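You operate a simulated robot arm through the tools that you are given. There is no shell and no other tool.

Carry out the task below with a simulated robot arm. There is one attempt and no reset: what you move stays moved.

Task
Scan the card's two tubes into the grey rack and book them in.
Fine: the card stands in the holder, the tubes in the blue rack.

The check looks at the end state, three seconds after you hand in, the way a careful person would. Anything else that was tipped, shoved, dropped, spilled or broken makes it a failure.

Robot
A 7-joint arm with a two-finger parallel gripper, fixed in place. Base frame: the origin is at the foot of the arm, x ahead of it, y to its left, z up. Units: mm, rad, N and s.
With the tool pointing down near the work surface it reaches from about 380 to 900 mm from the base axis. Its first joint turns from -2.496 to 2.496 rad. Payload 3 kg.
The tool frame sits at the grasp point between the pads (the TCP): z along the fingers, y along the line on which they close. The tips reach 30 mm beyond it. Largest opening 94 mm; finger width 28, thickness 10; the body of the gripper, 50 by 96 mm, starts 55 mm behind the TCP.
Orientation is told as [roll, pitch, yaw] about the base's x, y, z axes, in that order, counted from this pose: with the fingers straight down and closing along the base's y, the tool's x points along the base's -x, its y along +y and its z along -z.

Tools
- The arm moves only by the tool apply_moves. Its argument "commands" is one flat list of numbers, 7 for each row, row after row: the shift along the tool's x, y, z in mm, then the turn, a rotation vector about the tool's x, y, z in rad, then the gripper command, from -1 (shut) to 1 (fully open), values between in proportion. In form: [dx, dy, dz, ax, ay, az, grip, dx, dy, dz, ax, ay, az, grip, ...]. A call has 1 to 20 rows; each row is the pose to reach, as a shift and turn from the pose commanded when the call began, along the tool's axes at that moment. A row lasts 0.2 s, in which the tool goes at most 50 mm and 0.15 rad; a call with a longer step from one row to the next is refused whole, and so is a gripper value outside its range. Where a pose cannot be reached the arm comes as near as it can. A force on the tool above 40 N (or 10 N above the force at the start of the call, whichever is more), or a blocked arm, ends the call early, and 0.2 s more pass. The fingers move at their own pace (about 72 mm/s each) and stop on an object; they squeeze with about 38 N. The grip force told is the motor's: it shows also when the fingers shut on nothing. Time passes only in rows, and 0.2 s behind the last, so rows that repeat a pose let the fingers close. It gives the time, the measured TCP pose, the force on the tool (base axes), the opening and the grip force at its end, in the units of the frame above (readings bear some noise), with the torque about the TCP (base axes, N m) and any sound that the robot's microphone picked up.
- Cameras (640 x 400 px; columns grow to the right, rows downward): "scene" is fixed at [50, -651.2, 1686.6]; the picture's right is [0.91, -0.41, 0.00], its down [-0.22, -0.49, -0.85] and it looks along [0.35, 0.77, -0.53] (base axes); focal length 375 px, centre (320, 200). "wrist" rides on the gripper at [76, 14, -103] in the tool frame; the picture's right is [-0.18, 0.98, 0.00], its down [-0.75, -0.14, -0.64] and it looks along [-0.63, -0.12, 0.77] (tool axes); focal length 243 px, centre (320, 200). There is no depth. A picture from a camera that has moved, and an enlarged one, comes with that camera's place and axes in the base frame and with its lens.
- snapshot(camera): a new picture of that camera. It takes no simulated time.
- inspect(camera, box): a new picture of the part [left, top, right, bottom] of that camera's present view, enlarged. It takes no simulated time.
- sign_off(): hands the job in; it is judged then, once.

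Nothing tells you positions but the pictures and the camera data. Unless the task says otherwise, let go and move clear before handing in.

The tools are called after "Emit:" as a command line: name --argument value ..., lists and objects as JSON in quotes. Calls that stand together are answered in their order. apply_moves: Moves the arm, as the interface text tells. Its arguments: {"type":"object","properties":{"commands":{"type":"array","items":{"type":"number"}}},"required":["commands"]} The other tools are called the same way: snapshot (camera) takes a picture; inspect (camera, box) takes an enlarged picture of a part of a camera's view; sign_off () hands the job in.

At the start:

```text
time: 0.0
tcp_pos: [494.5, 239.7, 1235.9]
tcp_rot: [-0.001, 0.0, 0.001]
force: [-0.2, 0.1, -0.4]
torque: [-0.02, 0.0, 0.02]
width: 94.3
gripper_force: 0.1
```

scene: 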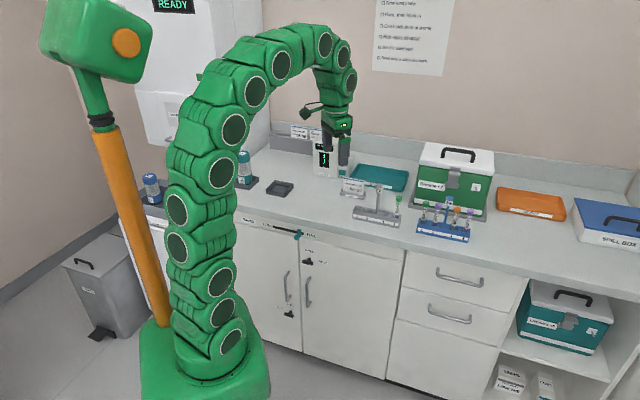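
wrist: 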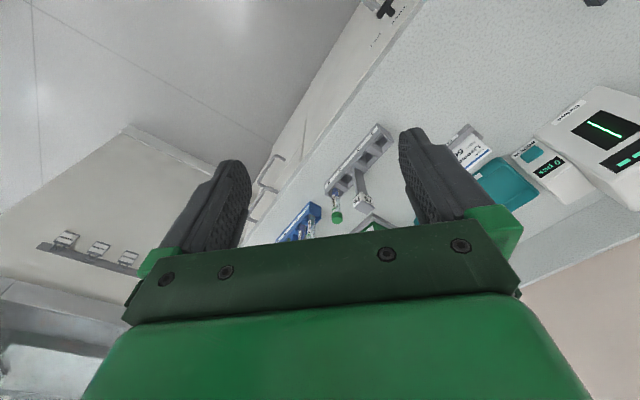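

I see a lab bench with a blue tube rack, a grey rack, a card holder, a device that looks like a scanner and a notice on the wall. I'll enlarge these before moving.

Emit:
inspect --camera "scene" --box '[330, 160, 490, 260]'

Emit:
inspect --camera "scene" --box '[360, 0, 460, 80]'

Emit:
inspect --camera "scene" --box '[280, 100, 380, 200]'

Emit:
inspect --camera "scene" --box '[130, 0, 290, 200]'

Emit:
inspect --camera "wrist" --box '[430, 60, 640, 220]'

Emit:
inspect --camera "scene" --box '[400, 190, 480, 250]'

```text
4.00 times, centred on (410, 210) of scene
camera zoom: at [50.0, -651.2, 1686.6], right [0.91, -0.41, 0.0], down [-0.22, -0.49, -0.85], along [0.35, 0.77, -0.53], focal length 1499 px, centre (-40, 160)
```

zoom: 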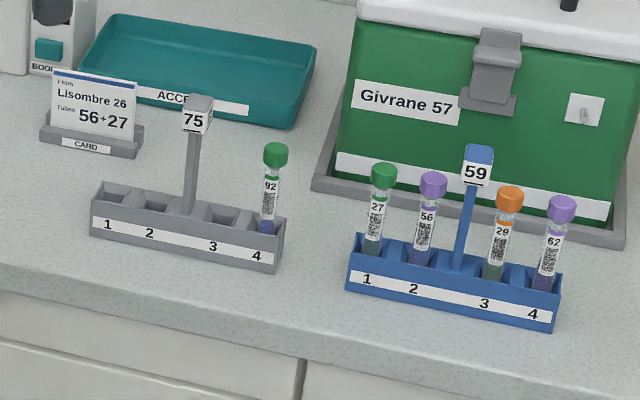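

```text
5.00 times, centred on (410, 40) of scene
camera zoom: at [50.0, -651.2, 1686.6], right [0.91, -0.41, 0.0], down [-0.22, -0.49, -0.85], along [0.35, 0.77, -0.53], focal length 1874 px, centre (-130, 1000)
```

zoom: 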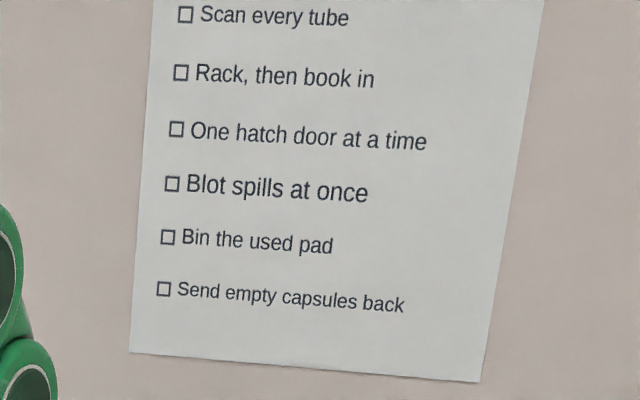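

```text
4.00 times, centred on (330, 150) of scene
camera zoom: at [50.0, -651.2, 1686.6], right [0.91, -0.41, 0.0], down [-0.22, -0.49, -0.85], along [0.35, 0.77, -0.53], focal length 1499 px, centre (280, 400)
```

zoom: 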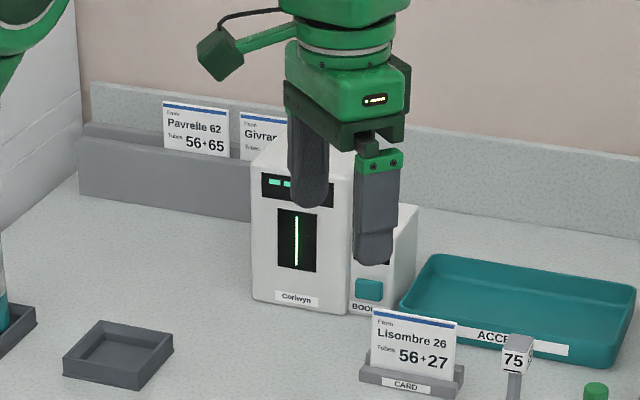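

```text
2.00 times, centred on (210, 100) of scene
camera zoom: at [50.0, -651.2, 1686.6], right [0.91, -0.41, 0.0], down [-0.22, -0.49, -0.85], along [0.35, 0.77, -0.53], focal length 750 px, centre (540, 400)
```

zoom: 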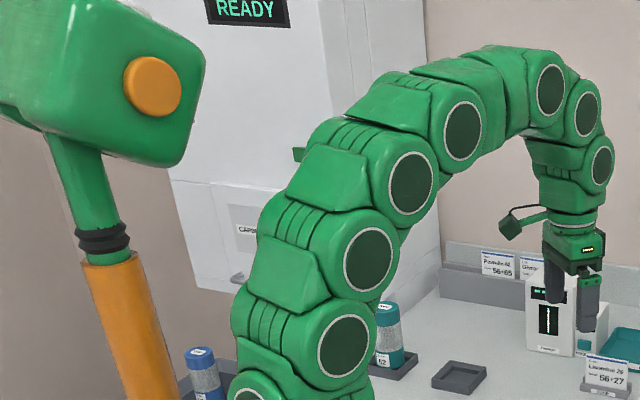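

```text
2.50 times, centred on (535, 140) of wrist
camera zoom: at [419.1, 252.2, 1338.5], right [0.18, 0.98, 0.0], down [0.75, -0.14, 0.64], along [0.63, -0.12, -0.77], focal length 606 px, centre (-218, 350)
```

zoom: 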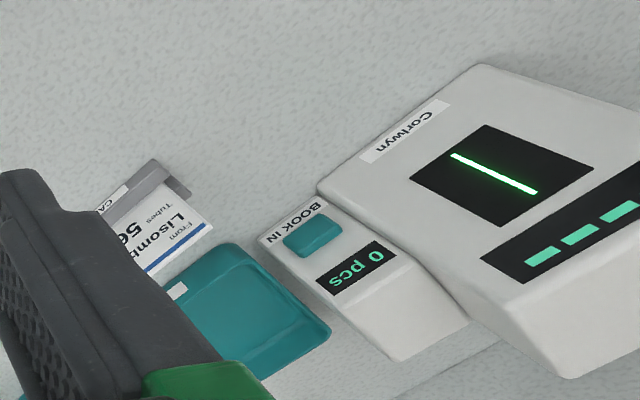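

```text
6.67 times, centred on (440, 220) of scene
camera zoom: at [50.0, -651.2, 1686.6], right [0.91, -0.41, 0.0], down [-0.22, -0.49, -0.85], along [0.35, 0.77, -0.53], focal length 2499 px, centre (-480, 67)
```

zoom: 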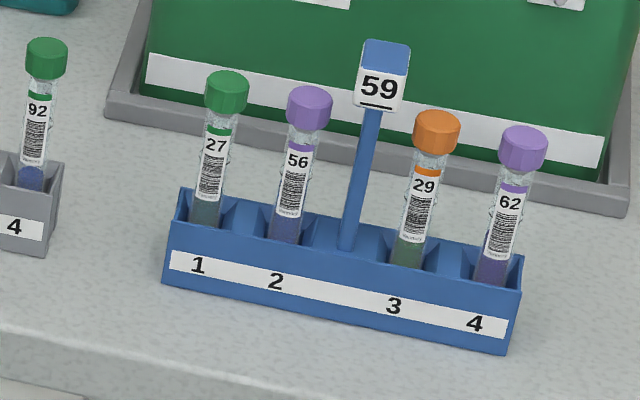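

The card reads Lisombre 26, tubes 56 and 27. Those are the purple-capped tube (slot 2) and the green-capped one (slot 1) in the blue rack. The scanner is "Corlwyn", with the BOOK IN button beside it. I'll turn the wrist towards the counter to measure positions.

Emit:
apply_moves --commands '[0, 0, 0, 0, 0, -0.13, 1, 0, 0, 0, 0, 0, -0.26, 1, 0, 0, 0, 0, 0, -0.39, 1, 0, 0, 0, 0, 0, -0.52, 1, 0, 0, 0, 0, 0, -0.65, 1, 0, 0, 0, 0, 0, -0.785, 1]'

Emit:
snapshot --camera "wrist"

Emit:
snapshot --camera "scene"

```text
time: 1.4
tcp_pos: [494.1, 238.7, 1235.4]
tcp_rot: [0.0, 0.0, 0.786]
force: [0.3, 0.9, 0.8]
torque: [0.0, 0.0, -0.03]
width: 94.5
gripper_force: 0.1
```

```text
taken
camera wrist: at [431.4, 194.0, 1338.3], right [-0.57, 0.82, 0.0], down [0.63, 0.43, 0.64], along [0.53, 0.36, -0.77], focal length 243 px, centre (320, 200)
```

wrist: 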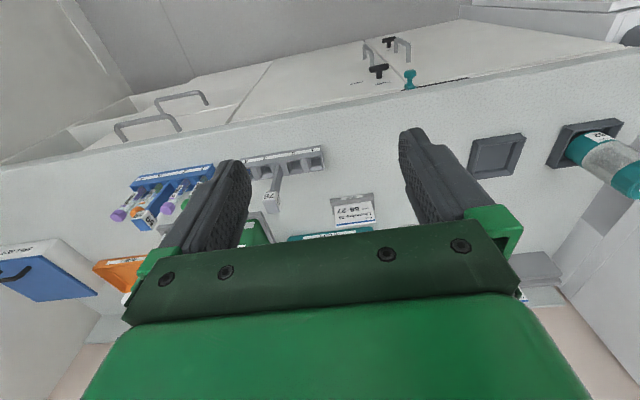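

```text
taken
```

scene: 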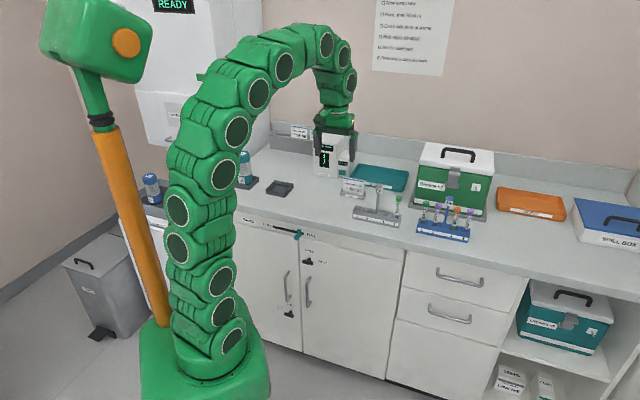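

The counter runs diagonally to the base frame. I'll zoom into the wrist view to get matching points for triangulation.

Emit:
inspect --camera "wrist" --box '[90, 130, 250, 230]'

Emit:
inspect --camera "wrist" --box '[230, 130, 390, 230]'

```text
4.00 times, centred on (170, 180) of wrist
camera zoom: at [431.4, 194.0, 1338.3], right [-0.57, 0.82, 0.0], down [0.63, 0.43, 0.64], along [0.53, 0.36, -0.77], focal length 970 px, centre (920, 280)
```

zoom: 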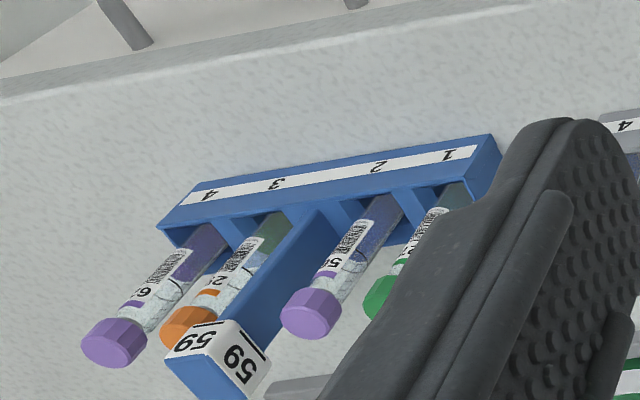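

```text
4.00 times, centred on (310, 180) of wrist
camera zoom: at [431.4, 194.0, 1338.3], right [-0.57, 0.82, 0.0], down [0.63, 0.43, 0.64], along [0.53, 0.36, -0.77], focal length 970 px, centre (360, 280)
```

zoom: 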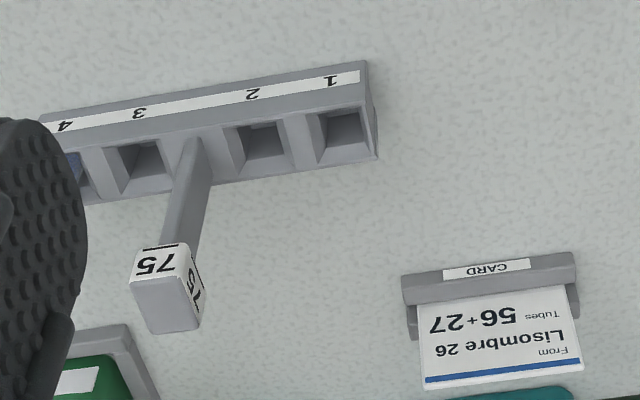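

The rays agree: the counter is at about z = 900 and the blue rack's caps are at about z = 1016, with 27 near (798, 163) and 56 near (827, 135). I'll move above tube 27 with the fingers closing front-to-back, and look again from there.

Emit:
apply_moves --commands '[-13.4, -22.4, 5.4, 0, 0, 0.1266, 1, -26.8, -44.8, 10.8, 0, 0, 0.2532, 1, -40.2, -67.1, 16.2, 0, 0, 0.3797, 1, -53.6, -89.5, 21.6, 0, 0, 0.5063, 1, -67, -111.9, 27, 0, 0, 0.6329, 1, -80.4, -134.3, 32.5, 0, 0, 0.7595, 1, -93.7, -156.7, 37.9, 0, 0, 0.8861, 1, -107.1, -179, 43.3, 0, 0, 1.0126, 1, -120.5, -201.4, 48.7, 0, 0, 1.1392, 1, -133.9, -223.8, 54.2, 0, 0, 1.2658, 1, -147.3, -246.2, 59.6, 0, 0, 1.3924, 1, -160.7, -268.6, 65, 0, 0, 1.519, 1]'

Emit:
snapshot --camera "wrist"

Emit:
snapshot --camera "scene"

```text
time: 4.0
tcp_pos: [779.7, 164.5, 1153.6]
tcp_rot: [0.002, 0.001, -0.693]
force: [0.4, 0.5, -0.2]
torque: [0.03, 0.02, -0.01]
width: 93.6
gripper_force: 0.0
out of reach, approached as far as the arm can: row 12
```

```text
taken
camera wrist: at [731.0, 222.7, 1255.5], right [0.77, 0.64, 0.0], down [0.49, -0.59, 0.64], along [0.41, -0.49, -0.77], focal length 243 px, centre (320, 200)
```

wrist: 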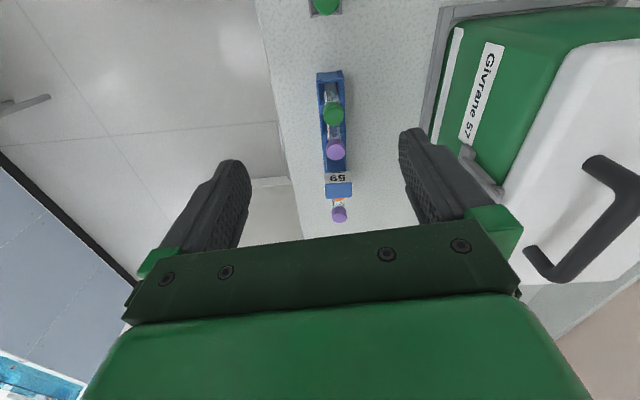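

```text
taken
```

scene: 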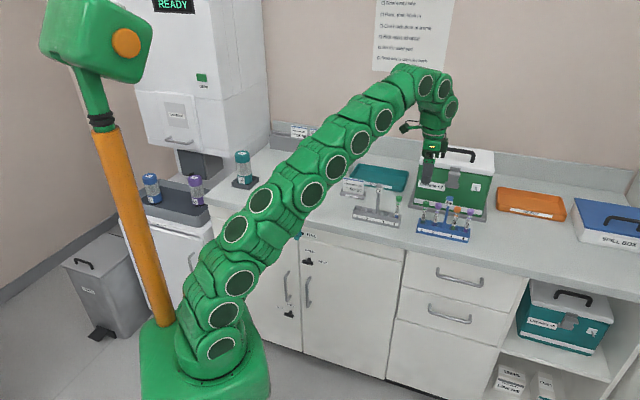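

The arm stopped at its reach limit at this height, and reach grows lower down. I can see the rack between the fingers, so I'll zoom in.

Emit:
inspect --camera "wrist" --box '[260, 60, 420, 240]'

Emit:
inspect --camera "scene" --box '[400, 130, 500, 250]'

Emit:
inspect --camera "scene" --box '[290, 110, 420, 200]'

```text
2.22 times, centred on (340, 150) of wrist
camera zoom: at [731.0, 222.7, 1255.5], right [0.77, 0.64, 0.0], down [0.49, -0.59, 0.64], along [0.41, -0.49, -0.77], focal length 539 px, centre (276, 311)
```

zoom: 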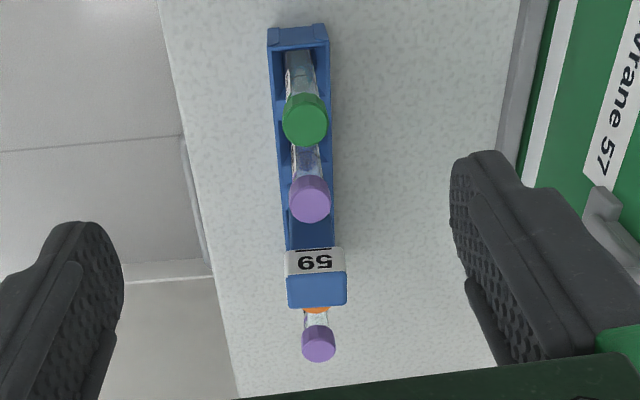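

```text
3.33 times, centred on (450, 190) of scene
camera zoom: at [50.0, -651.2, 1686.6], right [0.91, -0.41, 0.0], down [-0.22, -0.49, -0.85], along [0.35, 0.77, -0.53], focal length 1250 px, centre (-113, 233)
```

zoom: 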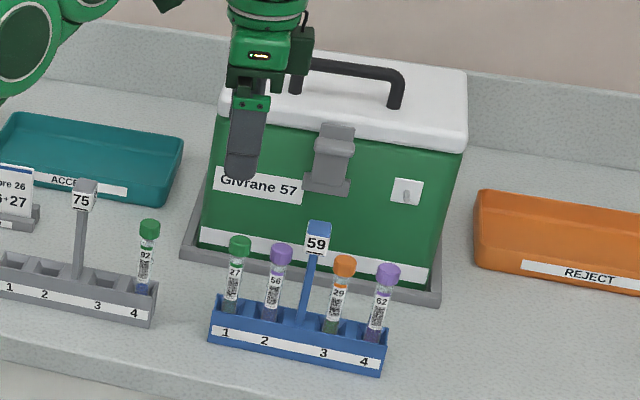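

```text
4.44 times, centred on (355, 155) of scene
camera zoom: at [50.0, -651.2, 1686.6], right [0.91, -0.41, 0.0], down [-0.22, -0.49, -0.85], along [0.35, 0.77, -0.53], focal length 1666 px, centre (164, 400)
```

zoom: 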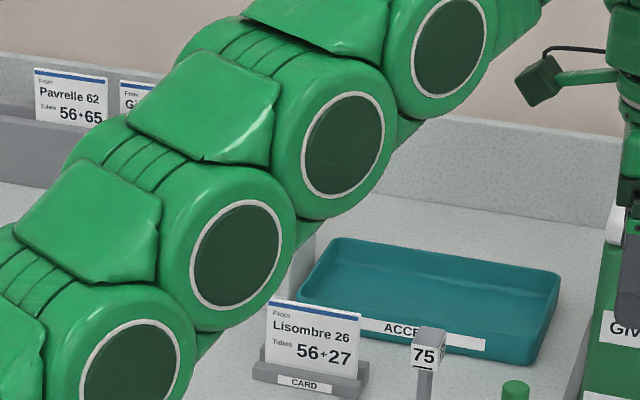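

My estimates agree: cap 27 is at about (797, 163.5), cap 56 at about (826, 135.5), and the plate tops at about 1056. I'll go straight down 50 mm to find out which reference the arm kept after the clipped move.

Emit:
apply_moves --commands '[0, 0, 25, 0, 0, 0, 1, 0, 0, 45, 0, 0, 0, 1]'

Emit:
snapshot --camera "wrist"

```text
time: 4.6
tcp_pos: [779.8, 163.4, 1108.6]
tcp_rot: [0.001, 0.001, -0.732]
force: [0.0, 0.2, 0.9]
torque: [0.02, 0.03, -0.02]
width: 93.9
gripper_force: 0.1
```

```text
taken
camera wrist: at [732.9, 224.6, 1210.3], right [0.79, 0.61, 0.0], down [0.47, -0.61, 0.64], along [0.39, -0.51, -0.77], focal length 243 px, centre (320, 200)
```

wrist: 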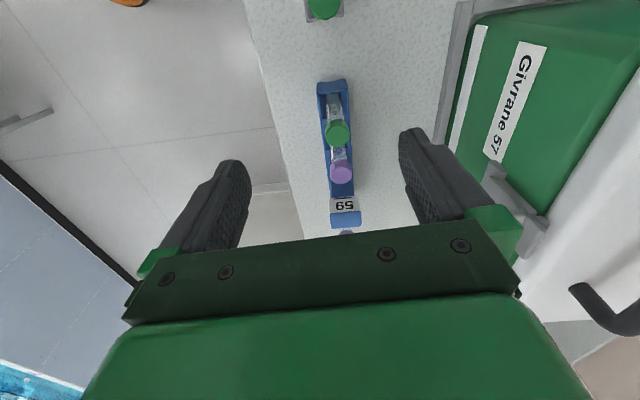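

Emit:
inspect --camera "wrist" --box '[280, 70, 400, 150]'

Emit:
inspect --camera "wrist" --box '[280, 140, 400, 240]'

```text
5.00 times, centred on (340, 110) of wrist
camera zoom: at [732.9, 224.6, 1210.3], right [0.79, 0.61, 0.0], down [0.47, -0.61, 0.64], along [0.39, -0.51, -0.77], focal length 1213 px, centre (220, 650)
```

zoom: 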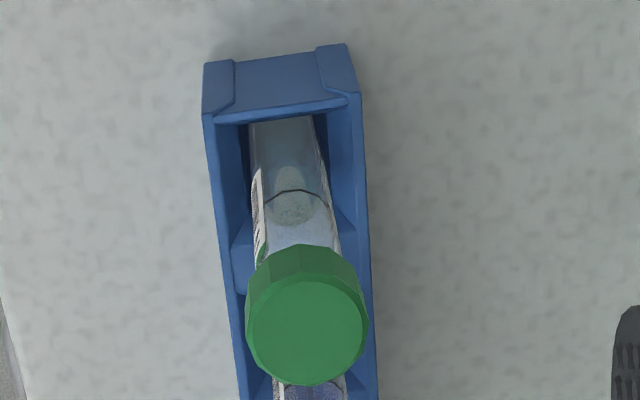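

```text
4.00 times, centred on (340, 190) of wrist
camera zoom: at [732.9, 224.6, 1210.3], right [0.79, 0.61, 0.0], down [0.47, -0.61, 0.64], along [0.39, -0.51, -0.77], focal length 970 px, centre (240, 240)
```

zoom: 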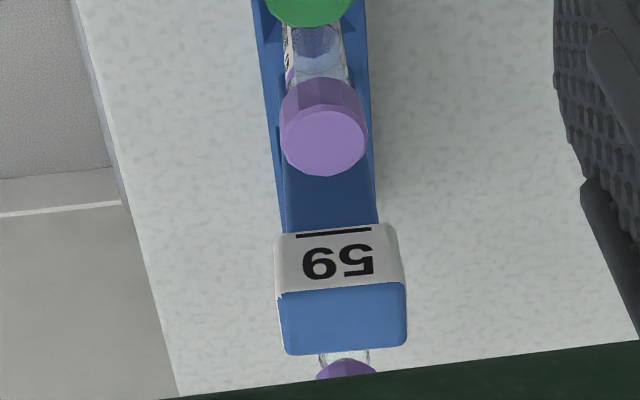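

Tube 27's cap top centre is at about (797, 164), and it stands upright. I'll lower the open gripper around the cap and then check before closing.

Emit:
apply_moves --commands '[-12.5, 12, 10, 0, 0, 0.043, 1, -12.5, 12, 40, 0, 0, 0.043, 1, -12.5, 12, 65, 0, 0, 0.043, 1, -12.5, 12, 86.6, 0, 0, 0.043, 1, -12.5, 12, 86.6, 0, 0, 0.043, 1]'

Emit:
snapshot --camera "wrist"

Emit:
inspect --camera "scene" --box '[390, 130, 490, 250]'

```text
time: 5.8
tcp_pos: [797.4, 164.4, 1020.9]
tcp_rot: [-0.001, 0.0, -0.777]
force: [-0.3, 0.4, 0.6]
torque: [0.02, -0.01, 0.03]
width: 94.0
gripper_force: 0.1
```

```text
taken
camera wrist: at [753.9, 226.5, 1123.1], right [0.82, 0.57, 0.0], down [0.44, -0.63, 0.64], along [0.37, -0.53, -0.77], focal length 243 px, centre (320, 200)
```

wrist: 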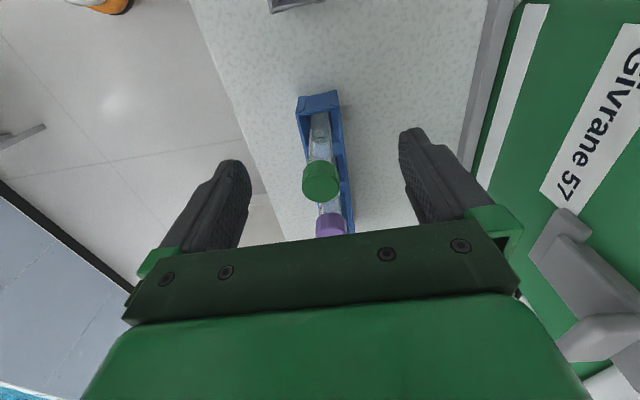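

```text
3.33 times, centred on (440, 190) of scene
camera zoom: at [50.0, -651.2, 1686.6], right [0.91, -0.41, 0.0], down [-0.22, -0.49, -0.85], along [0.35, 0.77, -0.53], focal length 1250 px, centre (-80, 233)
```

zoom: 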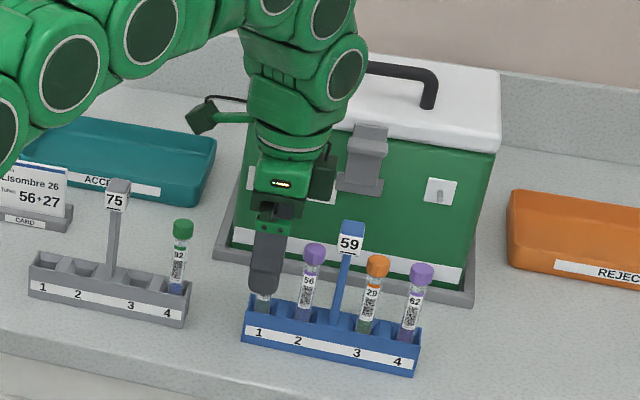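

The cap is centred between the pads, so I'll close on it.

Emit:
apply_moves --commands '[0, 0, 0, 0, 0, 0, 0, 0, 0, 0, 0, 0, 0, -0.4, 0, 0, 0, 0, 0, 0, -1, 0, 0, 0, 0, 0, 0, -1, 0, 0, 0, 0, 0, 0, -1]'

Emit:
snapshot --camera "wrist"

Emit:
inspect --camera "scene" --box '[390, 170, 490, 250]'

```text
time: 7.0
tcp_pos: [797.6, 163.5, 1020.2]
tcp_rot: [0.0, 0.001, -0.775]
force: [-0.2, 0.4, -0.2]
torque: [0.01, -0.04, 0.01]
width: 19.4
gripper_force: 37.6
```

```text
taken
camera wrist: at [753.8, 226.5, 1123.3], right [0.82, 0.57, 0.0], down [0.44, -0.63, 0.64], along [0.37, -0.53, -0.77], focal length 243 px, centre (320, 200)
```

wrist: 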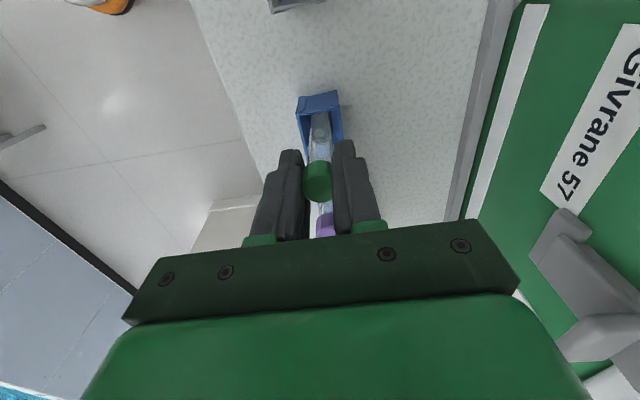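

```text
5.00 times, centred on (440, 210) of scene
camera zoom: at [50.0, -651.2, 1686.6], right [0.91, -0.41, 0.0], down [-0.22, -0.49, -0.85], along [0.35, 0.77, -0.53], focal length 1874 px, centre (-280, 150)
```

zoom: 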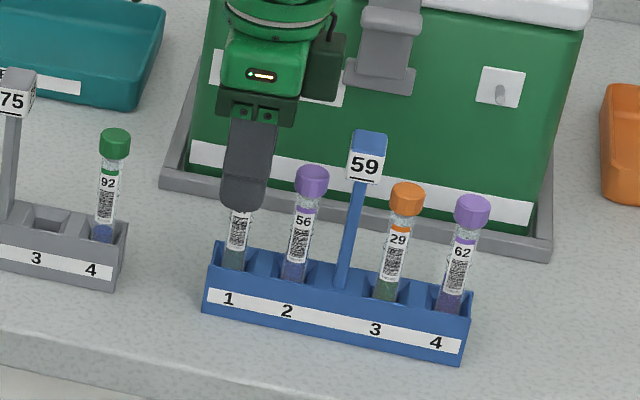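

I have tube 27 by the cap, with the barcode clear below the fingers. Next I'll lift it straight up in small steps.

Emit:
apply_moves --commands '[0, 0, -6, 0, 0, 0, -1, 0, 0, -15, 0, 0, 0, -1, 0, 0, -27, 0, 0, 0, -1, 0, 0, -40, 0, 0, 0, -1, 0, 0, -53, 0, 0, 0, -1, 0, 0, -66, 0, 0, 0, -1]'

Emit:
inspect --camera "scene" --box '[390, 130, 490, 250]'

Emit:
snapshot --camera "wrist"

```text
time: 8.4
tcp_pos: [797.4, 163.1, 1088.8]
tcp_rot: [0.0, -0.001, -0.778]
force: [-0.2, -0.9, -0.3]
torque: [0.01, -0.02, -0.02]
width: 18.9
gripper_force: 37.9
```

```text
3.33 times, centred on (440, 190) of scene
camera zoom: at [50.0, -651.2, 1686.6], right [0.91, -0.41, 0.0], down [-0.22, -0.49, -0.85], along [0.35, 0.77, -0.53], focal length 1250 px, centre (-80, 233)
```

zoom: 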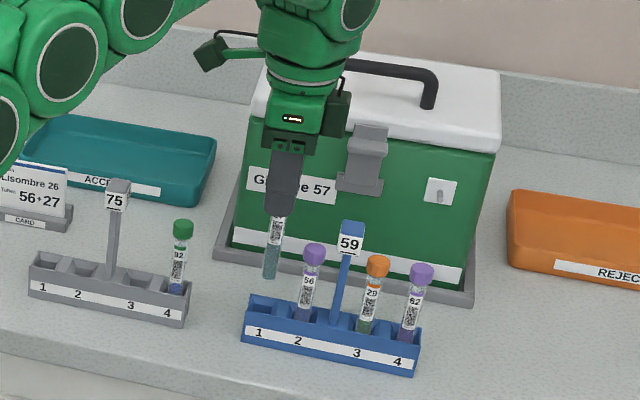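

```text
taken
camera wrist: at [753.9, 225.9, 1190.6], right [0.82, 0.57, 0.0], down [0.44, -0.63, 0.64], along [0.37, -0.53, -0.77], focal length 243 px, centre (320, 200)
```

wrist: 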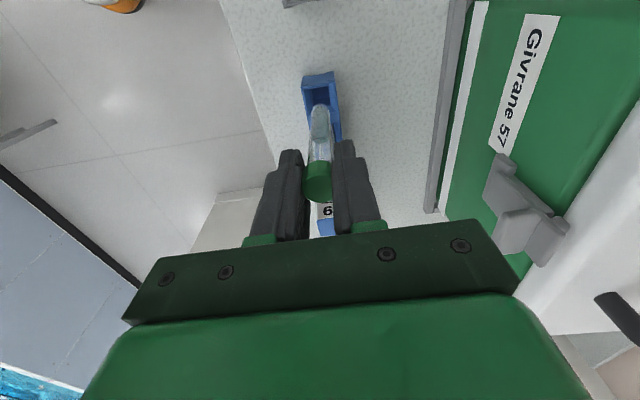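

Tube 27 is out of the rack. I'll pull it back off the counter, clear of the grey rack's post, then carry it over in front of the scanner while turning the wrist.

Emit:
apply_moves --commands '[1, -37, -10, 0, 0, 0, -1, 2, -74, -20, 0, 0, 0, -1, 3, -111, -30, 0, 0, -0.13, -1, 4.1, -148.5, -41, 0, 0, -0.26, -1, 44.3, -140.4, -48, 0, 0, -0.39, -1, 84.6, -132.3, -55, 0, 0, -0.52, -1, 124.8, -124.1, -62, 0, 0, -0.65, -1, 165, -116, -69, 0, 0, -0.78, -1, 205.3, -107.9, -76, 0, 0, -0.91, -1, 245.5, -99.8, -83, 0, 0, -1.04, -1, 285.8, -91.7, -90, 0, 0, -1.17, -1, 326, -83.5, -97, 0, 0, -1.3, -1, 366.2, -75.4, -104, 0, 0, -1.43, -1, 406.5, -67.3, -111, 0, 0, -1.56, -1]'

Emit:
snapshot --camera "wrist"

Emit:
snapshot --camera "scene"

```text
time: 11.4
tcp_pos: [460.8, 400.9, 1197.7]
tcp_rot: [-0.001, -0.001, 0.785]
force: [0.2, -0.3, 0.3]
torque: [0.01, -0.01, -0.01]
width: 19.2
gripper_force: 37.9
```

```text
taken
camera wrist: at [396.4, 356.0, 1300.6], right [-0.57, 0.82, 0.0], down [0.63, 0.43, 0.64], along [0.53, 0.36, -0.77], focal length 243 px, centre (320, 200)
```

wrist: 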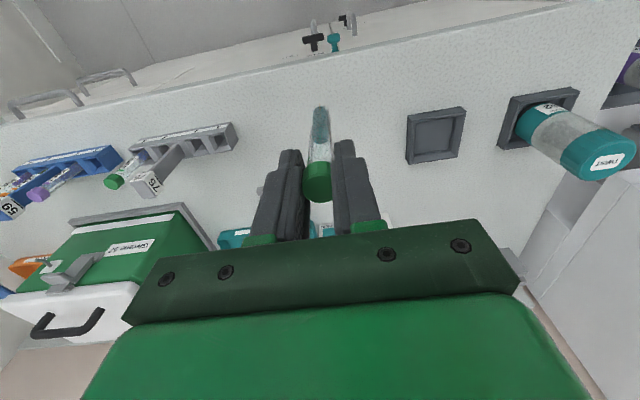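

```text
taken
```

scene: 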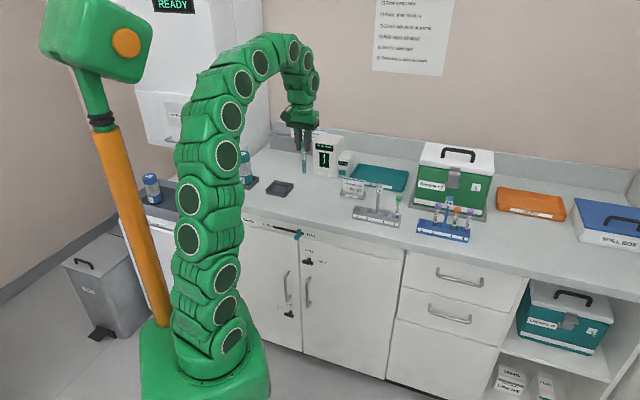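

Emit:
inspect --camera "scene" --box '[280, 110, 380, 200]'

Emit:
inspect --camera "wrist" --box '[80, 60, 320, 260]'

```text
4.44 times, centred on (330, 155) of scene
camera zoom: at [50.0, -651.2, 1686.6], right [0.91, -0.41, 0.0], down [-0.22, -0.49, -0.85], along [0.35, 0.77, -0.53], focal length 1666 px, centre (276, 400)
```

zoom: 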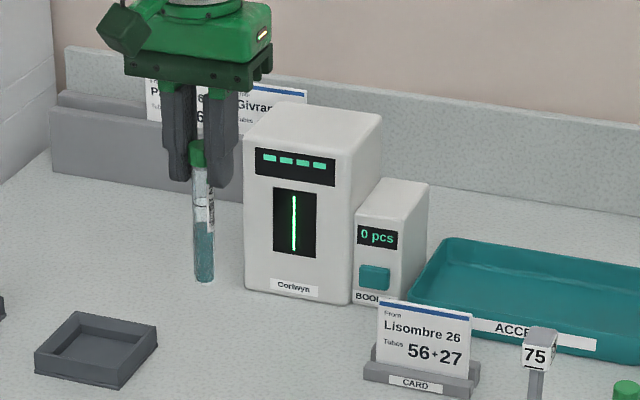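

```text
2.00 times, centred on (200, 160) of wrist
camera zoom: at [396.4, 356.0, 1300.6], right [-0.57, 0.82, 0.0], down [0.63, 0.43, 0.64], along [0.53, 0.36, -0.77], focal length 485 px, centre (560, 280)
```

zoom: 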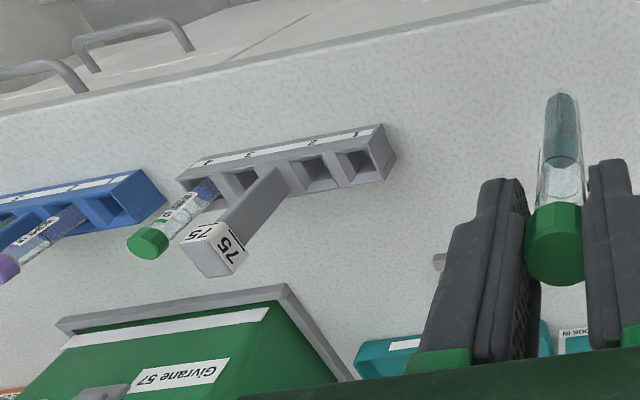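

The scanner window faces the robot, centred near z = 980. The barcode faces the finger side, so I'll first turn the wrist another 90° in free space until the barcode looks at the scanner.

Emit:
apply_moves --commands '[0, 0, 0, 0, 0, -0.13, -1, 0, 0, 0, 0, 0, -0.26, -1, 0, 0, 0, 0, 0, -0.39, -1, 0, 0, 0, 0, 0, -0.52, -1, 0, 0, 0, 0, 0, -0.65, -1, 0, 0, 0, 0, 0, -0.78, -1, 0, 0, 0, 0, 0, -0.91, -1, 0, 0, 0, 0, 0, -1.04, -1, 0, 0, 0, 0, 0, -1.17, -1, 0, 0, 0, 0, 0, -1.3, -1, 0, 0, 0, 0, 0, -1.43, -1, 0, 0, 0, 0, 0, -1.571, -1]'

Emit:
snapshot --camera "wrist"

Emit:
inspect --camera "scene" --box '[280, 110, 380, 200]'

```text
time: 14.0
tcp_pos: [461.9, 400.3, 1198.0]
tcp_rot: [0.0, 0.0, 2.357]
force: [-0.2, 0.8, 0.0]
torque: [0.01, -0.01, 0.01]
width: 19.3
gripper_force: 38.0
```

```text
taken
camera wrist: at [505.2, 336.4, 1300.3], right [-0.82, -0.57, 0.0], down [-0.43, 0.63, 0.64], along [-0.36, 0.53, -0.77], focal length 243 px, centre (320, 200)
```

wrist: 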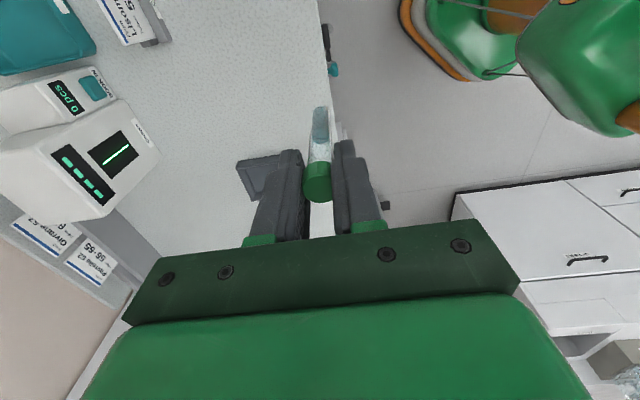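

```text
4.44 times, centred on (330, 155) of scene
camera zoom: at [50.0, -651.2, 1686.6], right [0.91, -0.41, 0.0], down [-0.22, -0.49, -0.85], along [0.35, 0.77, -0.53], focal length 1666 px, centre (276, 400)
```

zoom: 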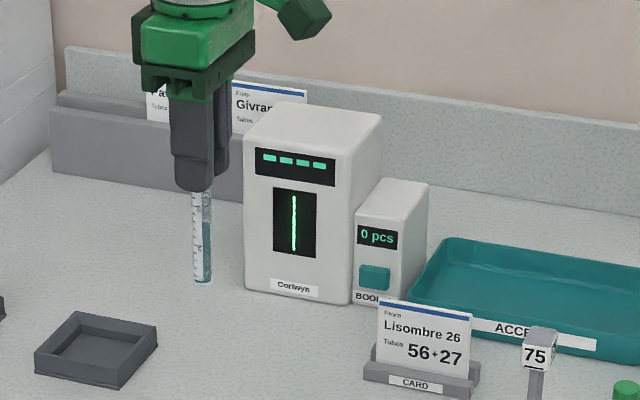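

The turn worked and the wrist camera now sees the scanner. I'll zoom in for its position.

Emit:
inspect --camera "wrist" --box '[0, 60, 180, 230]'

```text
2.35 times, centred on (90, 145) of wrist
camera zoom: at [505.2, 336.4, 1300.3], right [-0.82, -0.57, 0.0], down [-0.43, 0.63, 0.64], along [-0.36, 0.53, -0.77], focal length 571 px, centre (861, 329)
```

zoom: 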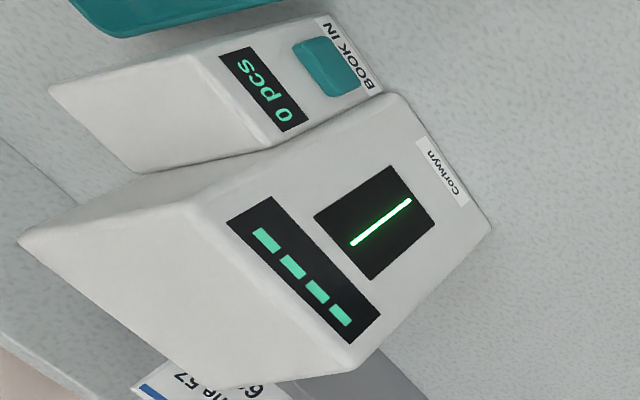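

The window centre triangulates to about (653, 654, 986). I'll lower the tube to that height, then approach to about 75 mm from the window with the barcode facing it.

Emit:
apply_moves --commands '[-6.2, -27, 23, 0, 0, 0, -1, -12.4, -54, 46, 0, 0, 0, -1, -18.6, -81, 69, 0, 0, 0, -1, -24.8, -108, 93, 0, 0, 0, -1, -31, -135, 116, 0, 0, 0, -1, -37.3, -162, 139, 0, 0, 0, -1, -43.5, -189.4, 162, 0, 0, 0, -1, -43.5, -202, 162, 0, 0, 0, -1, -43.5, -214.5, 162, 0, 0, 0, -1, -43.5, -227, 162, 0, 0, 0, -1, -43.4, -239.6, 162, 0, 0, 0, -1, -43.4, -239.6, 162, 0, 0, 0, -1, -43.4, -239.6, 162, 0, 0, 0, -1]'

Emit:
inspect --camera "scene" --box '[280, 110, 380, 200]'

Emit:
snapshot --camera "wrist"

```text
time: 16.8
tcp_pos: [598.0, 600.8, 1034.1]
tcp_rot: [0.001, -0.001, 2.355]
force: [-0.6, 0.0, 0.4]
torque: [-0.01, -0.01, -0.03]
width: 19.4
gripper_force: 38.2
```

```text
4.44 times, centred on (330, 155) of scene
camera zoom: at [50.0, -651.2, 1686.6], right [0.91, -0.41, 0.0], down [-0.22, -0.49, -0.85], along [0.35, 0.77, -0.53], focal length 1666 px, centre (276, 400)
```

zoom: 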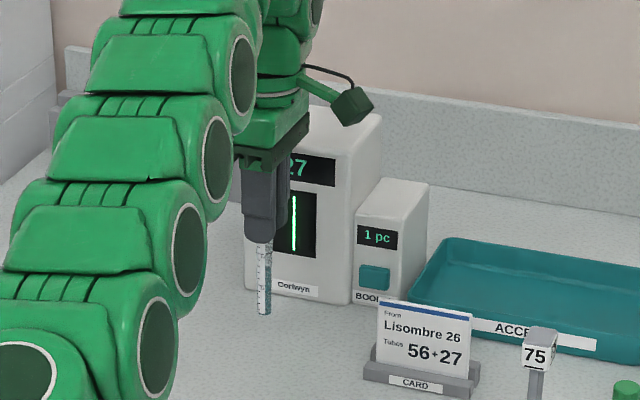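

```text
taken
camera wrist: at [643.8, 536.1, 1138.0], right [-0.83, -0.56, 0.0], down [-0.43, 0.63, 0.64], along [-0.36, 0.53, -0.77], focal length 243 px, centre (320, 200)
```

wrist: 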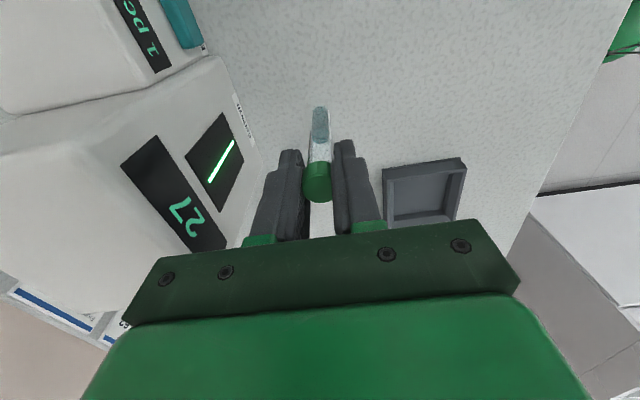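

The scanner reads 27 and the counter shows "1 pc". I'll back straight out and move to a point in front of the grey rack to look at its slots.

Emit:
apply_moves --commands '[0, 24, -10, 0, 0, 0, -1, 0, 47, -25, 0, 0, 0, -1, 0, 71, -40, 0, 0, 0, -1, 29.4, 93, -52, 0, 0, 0, -1, 58.8, 115, -64, 0, 0, 0, -1, 88.3, 137, -76, 0, 0, 0, -1, 117.7, 159, -88, 0, 0, 0, -1, 147.1, 181, -100, 0, 0, 0, -1, 176.5, 203, -112, 0, 0, 0, -1, 206, 225, -124, 0, 0, 0, -1, 235.4, 246.6, -136, 0, 0, 0, -1]'

Emit:
snapshot --camera "wrist"

Emit:
snapshot --camera "scene"

```text
time: 19.2
tcp_pos: [591.9, 258.7, 1173.7]
tcp_rot: [0.0, 0.0, 2.356]
force: [0.9, 0.6, 0.0]
torque: [0.03, 0.0, -0.01]
width: 19.1
gripper_force: 38.2
```

```text
taken
camera wrist: at [635.8, 195.1, 1276.8], right [-0.83, -0.56, 0.0], down [-0.43, 0.63, 0.64], along [-0.36, 0.53, -0.77], focal length 243 px, centre (320, 200)
```

wrist: 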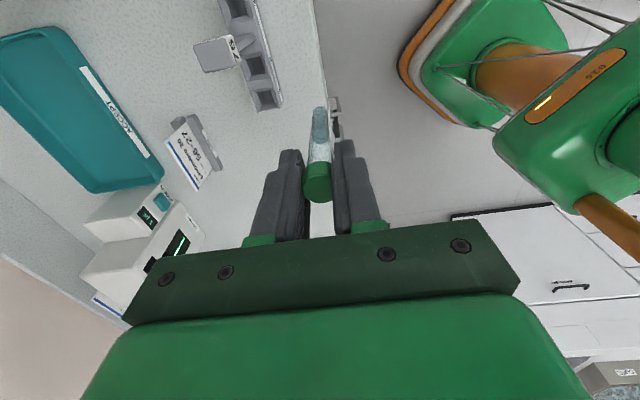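

```text
taken
```

scene: 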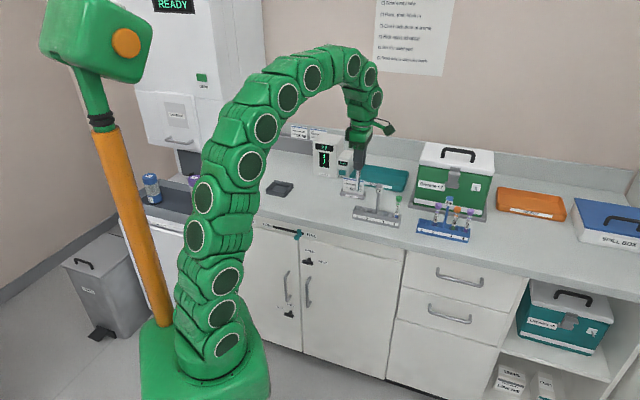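

Emit:
inspect --camera "wrist" --box '[180, 0, 340, 120]'

Emit:
inspect --camera "scene" --box '[330, 160, 430, 240]'

```text
3.33 times, centred on (260, 60) of wrist
camera zoom: at [635.8, 195.1, 1276.8], right [-0.83, -0.56, 0.0], down [-0.43, 0.63, 0.64], along [-0.36, 0.53, -0.77], focal length 809 px, centre (520, 667)
```

zoom: 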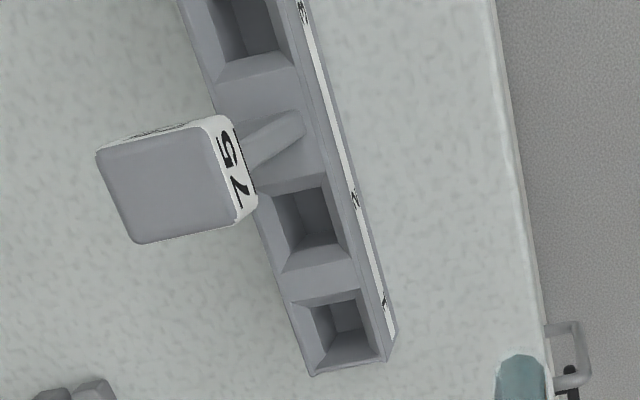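

```text
5.00 times, centred on (380, 200) of scene
camera zoom: at [50.0, -651.2, 1686.6], right [0.91, -0.41, 0.0], down [-0.22, -0.49, -0.85], along [0.35, 0.77, -0.53], focal length 1874 px, centre (20, 200)
```

zoom: 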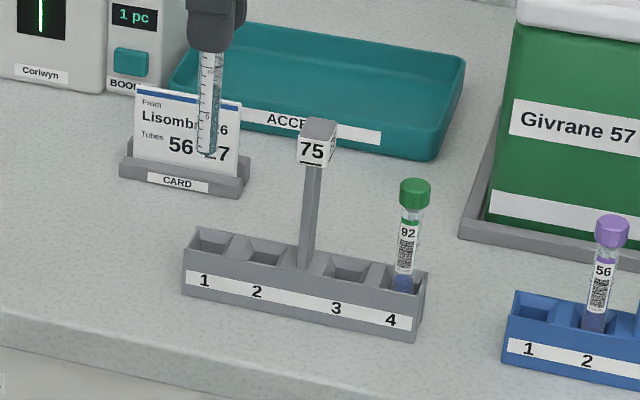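

Emit:
inspect --camera "wrist" --box '[240, 40, 310, 120]'

Emit:
inspect --camera "scene" --box '[362, 195, 418, 230]'

```text
5.00 times, centred on (275, 80) of wrist
camera zoom: at [635.8, 195.1, 1276.8], right [-0.83, -0.56, 0.0], down [-0.43, 0.63, 0.64], along [-0.36, 0.53, -0.77], focal length 1213 px, centre (545, 800)
```

zoom: 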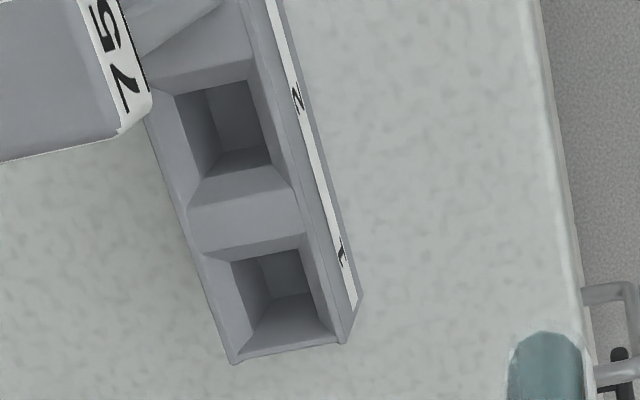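

```text
11.43 times, centred on (390, 212) of scene
camera zoom: at [50.0, -651.2, 1686.6], right [0.91, -0.41, 0.0], down [-0.22, -0.49, -0.85], along [0.35, 0.77, -0.53], focal length 4284 px, centre (-480, 57)
```

zoom: 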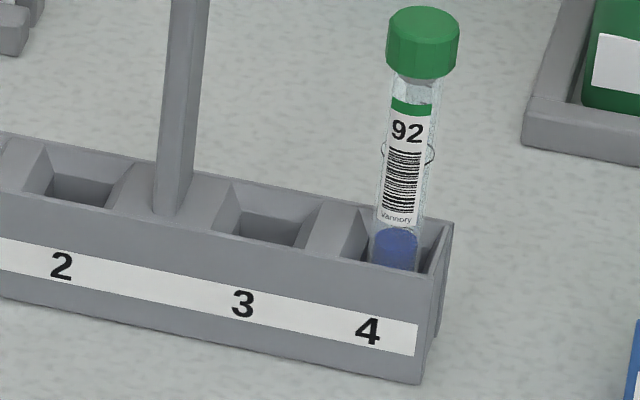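

Slot 1 of the grey rack is at about (636.6, 322). I'll bring the tube over it and stop just above the rack to check alignment.

Emit:
apply_moves --commands '[-4.4, -25.5, 0, 0, 0, 0, -1, -8.9, -51, 0, 0, 0, 0, -1, -13.3, -76.5, 0, 0, 0, 0, -1, -13.3, -76.5, 32, 0, 0, 0, -1, -13.3, -76.5, 64, 0, 0, 0, -1, -13.3, -76.5, 94, 0, 0, 0, -1, -13.3, -76.5, 94, 0, 0, 0, -1]'

Emit:
inspect --camera "wrist" --box '[260, 60, 380, 240]'

Emit:
inspect --camera "scene" --box '[335, 150, 415, 230]'

```text
time: 20.8
tcp_pos: [634.3, 323.8, 1075.9]
tcp_rot: [-0.001, 0.0, 2.354]
force: [0.8, 0.1, -0.2]
torque: [-0.03, -0.02, 0.0]
width: 19.3
gripper_force: 37.9
```

```text
2.22 times, centred on (320, 150) of wrist
camera zoom: at [678.3, 259.1, 1179.4], right [-0.83, -0.56, 0.0], down [-0.43, 0.63, 0.64], along [-0.36, 0.53, -0.77], focal length 539 px, centre (320, 311)
```

zoom: 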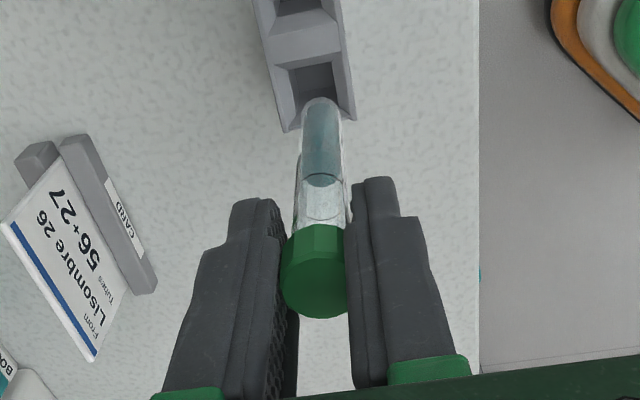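

```text
5.00 times, centred on (375, 190) of scene
camera zoom: at [50.0, -651.2, 1686.6], right [0.91, -0.41, 0.0], down [-0.22, -0.49, -0.85], along [0.35, 0.77, -0.53], focal length 1874 px, centre (45, 250)
```

zoom: 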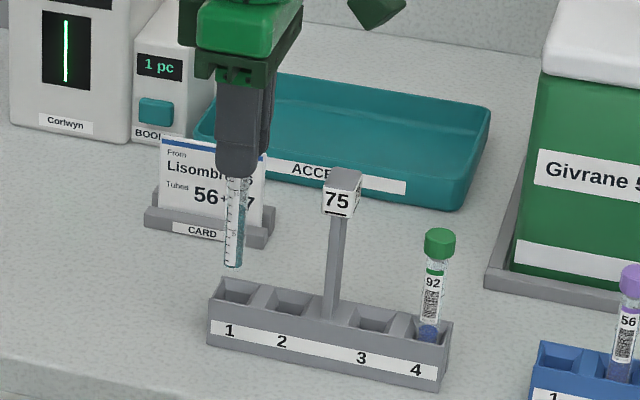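

Emit:
inspect --camera "wrist" --box '[290, 70, 350, 130]'

Emit:
inspect --camera "scene" --box '[360, 175, 400, 225]'

```text
6.67 times, centred on (320, 100) of wrist
camera zoom: at [678.3, 259.1, 1179.4], right [-0.83, -0.56, 0.0], down [-0.43, 0.63, 0.64], along [-0.36, 0.53, -0.77], focal length 1618 px, centre (320, 867)
```

zoom: 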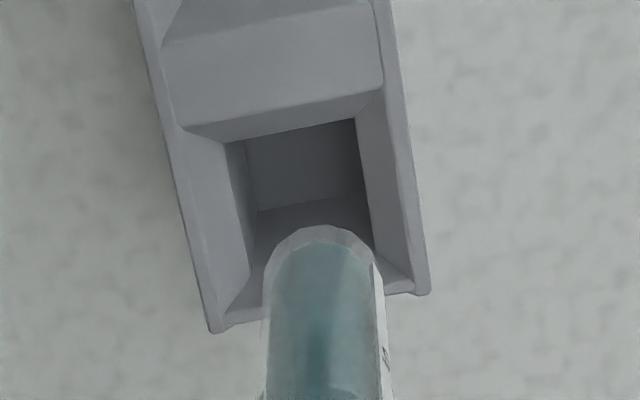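

```text
8.00 times, centred on (380, 200) of scene
camera zoom: at [50.0, -651.2, 1686.6], right [0.91, -0.41, 0.0], down [-0.22, -0.49, -0.85], along [0.35, 0.77, -0.53], focal length 2999 px, centre (-160, 200)
```

zoom: 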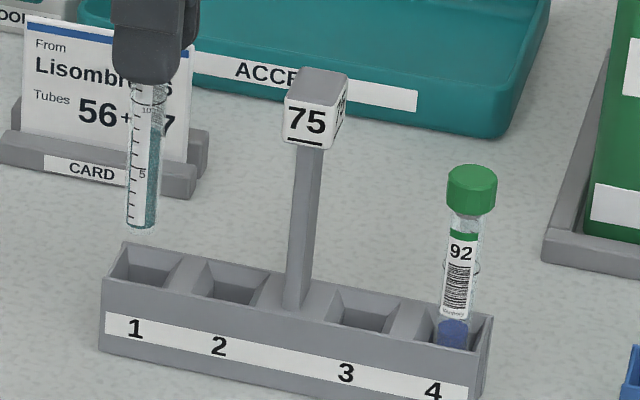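

The wrist and scene views together put slot 1 at about (636.7, 323.8) with its rim at z ≈ 945. That is a 2.4 mm correction in x, and then I can lower the tube in gently.

Emit:
apply_moves --commands '[1.7, -1.7, 0, 0, 0, 0, -1, 1.7, -1.7, 8, 0, 0, 0, -1, 1.7, -1.7, 16, 0, 0, 0, -1, 1.7, -1.7, 24, 0, 0, 0, -1, 1.7, -1.7, 32, 0, 0, 0, -1, 1.7, -1.7, 40, 0, 0, 0, -1, 1.7, -1.7, 47, 0, 0, 0, -1]'

Emit:
inspect --camera "wrist" --box '[270, 60, 370, 220]'

Emit:
inspect --camera "scene" --box '[350, 165, 410, 225]'

```text
time: 22.4
tcp_pos: [637.8, 323.6, 1031.6]
tcp_rot: [0.0, 0.001, 2.356]
force: [-0.3, -0.6, -0.4]
torque: [0.01, 0.06, 0.03]
width: 19.4
gripper_force: 38.2
```

```text
2.50 times, centred on (320, 140) of wrist
camera zoom: at [682.5, 257.8, 1134.3], right [-0.83, -0.56, 0.0], down [-0.43, 0.63, 0.64], along [-0.36, 0.53, -0.77], focal length 606 px, centre (320, 350)
```

zoom: 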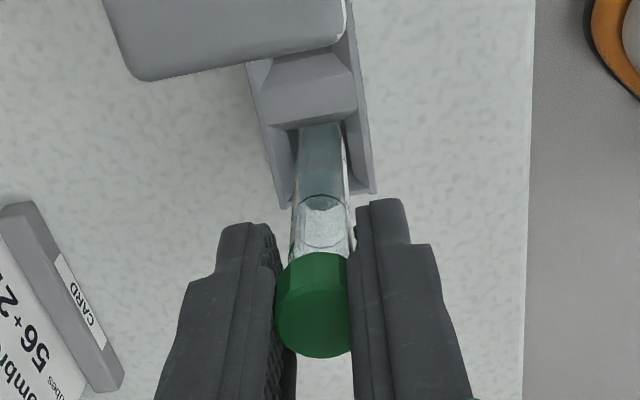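

```text
6.67 times, centred on (380, 195) of scene
camera zoom: at [50.0, -651.2, 1686.6], right [0.91, -0.41, 0.0], down [-0.22, -0.49, -0.85], along [0.35, 0.77, -0.53], focal length 2499 px, centre (-80, 233)
```

zoom: 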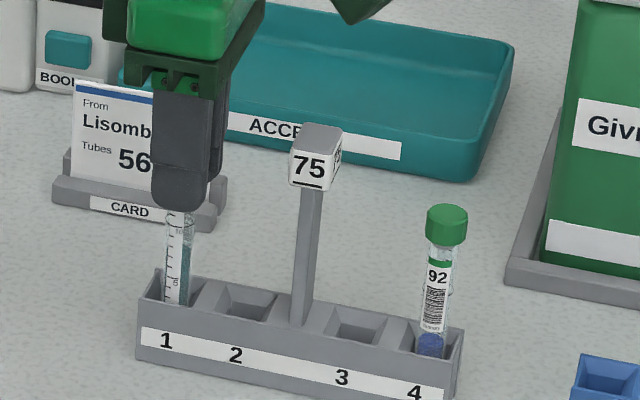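

The tube is in slot 1 with no contact force. I'll lower the last few millimetres.

Emit:
apply_moves --commands '[0, 0, 4, 0, 0, 0, -1, 0, 0, 7, 0, 0, 0, -1, 0, 0, 9.5, 0, 0, 0, -1, 0, 0, 9.5, 0, 0, 0, -1]'

```text
time: 23.4
tcp_pos: [638.0, 323.0, 1021.2]
tcp_rot: [0.0, 0.0, 2.353]
force: [-0.7, 0.0, 0.1]
torque: [-0.01, 0.01, 0.0]
width: 19.3
gripper_force: 37.9
```

Emit:
apply_moves --commands '[0, 0, 1, 0, 0, 0, -1, 0, 0, 1.5, 0, 0, 0, -1]'

```text
time: 24.0
tcp_pos: [639.0, 323.5, 1019.5]
tcp_rot: [0.001, 0.0, 2.355]
force: [0.7, -0.2, 0.3]
torque: [0.0, 0.03, 0.02]
width: 19.2
gripper_force: 38.0
```

I'll open the fingers and rise straight up.

Emit:
apply_moves --commands '[0, 0, 0, 0, 0, 0, -0.4, 0, 0, 0, 0, 0, 0, 0, 0, 0, 0, 0, 0, 0, 0.2, 0, 0, 0, 0, 0, 0, 0.2, 0, 0, -20, 0, 0, 0, 0.2, 0, 0, -50, 0, 0, 0, 0.2, 0, 0, -90, 0, 0, 0, 0.2, 0, 0, -130, 0, 0, 0, 0.2]'

Emit:
inspect --camera "wrist" --box '[240, 40, 400, 240]'

Emit:
inspect --camera "scene" --box '[330, 150, 430, 230]'

```text
time: 25.8
tcp_pos: [636.3, 324.2, 1150.5]
tcp_rot: [0.0, 0.001, 2.353]
force: [-0.5, -1.4, 0.1]
torque: [0.01, 0.03, 0.01]
width: 56.5
gripper_force: 0.0
```

```text
2.00 times, centred on (320, 140) of wrist
camera zoom: at [681.8, 258.6, 1253.2], right [-0.83, -0.56, 0.0], down [-0.43, 0.63, 0.64], along [-0.36, 0.53, -0.77], focal length 485 px, centre (320, 320)
```

zoom: 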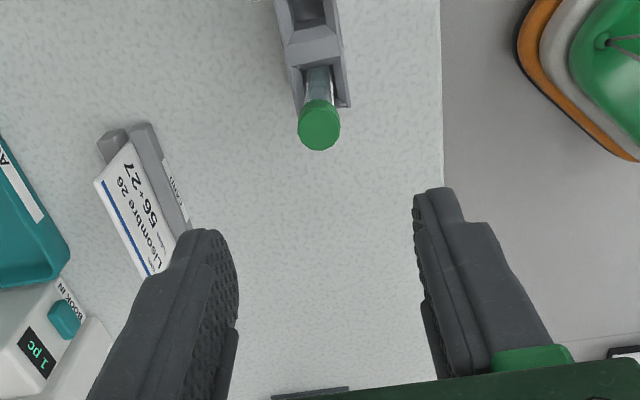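

```text
5.00 times, centred on (380, 190) of scene
camera zoom: at [50.0, -651.2, 1686.6], right [0.91, -0.41, 0.0], down [-0.22, -0.49, -0.85], along [0.35, 0.77, -0.53], focal length 1874 px, centre (20, 250)
```

zoom: 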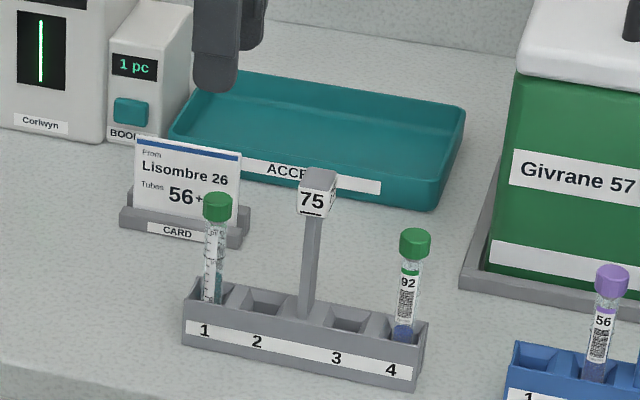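

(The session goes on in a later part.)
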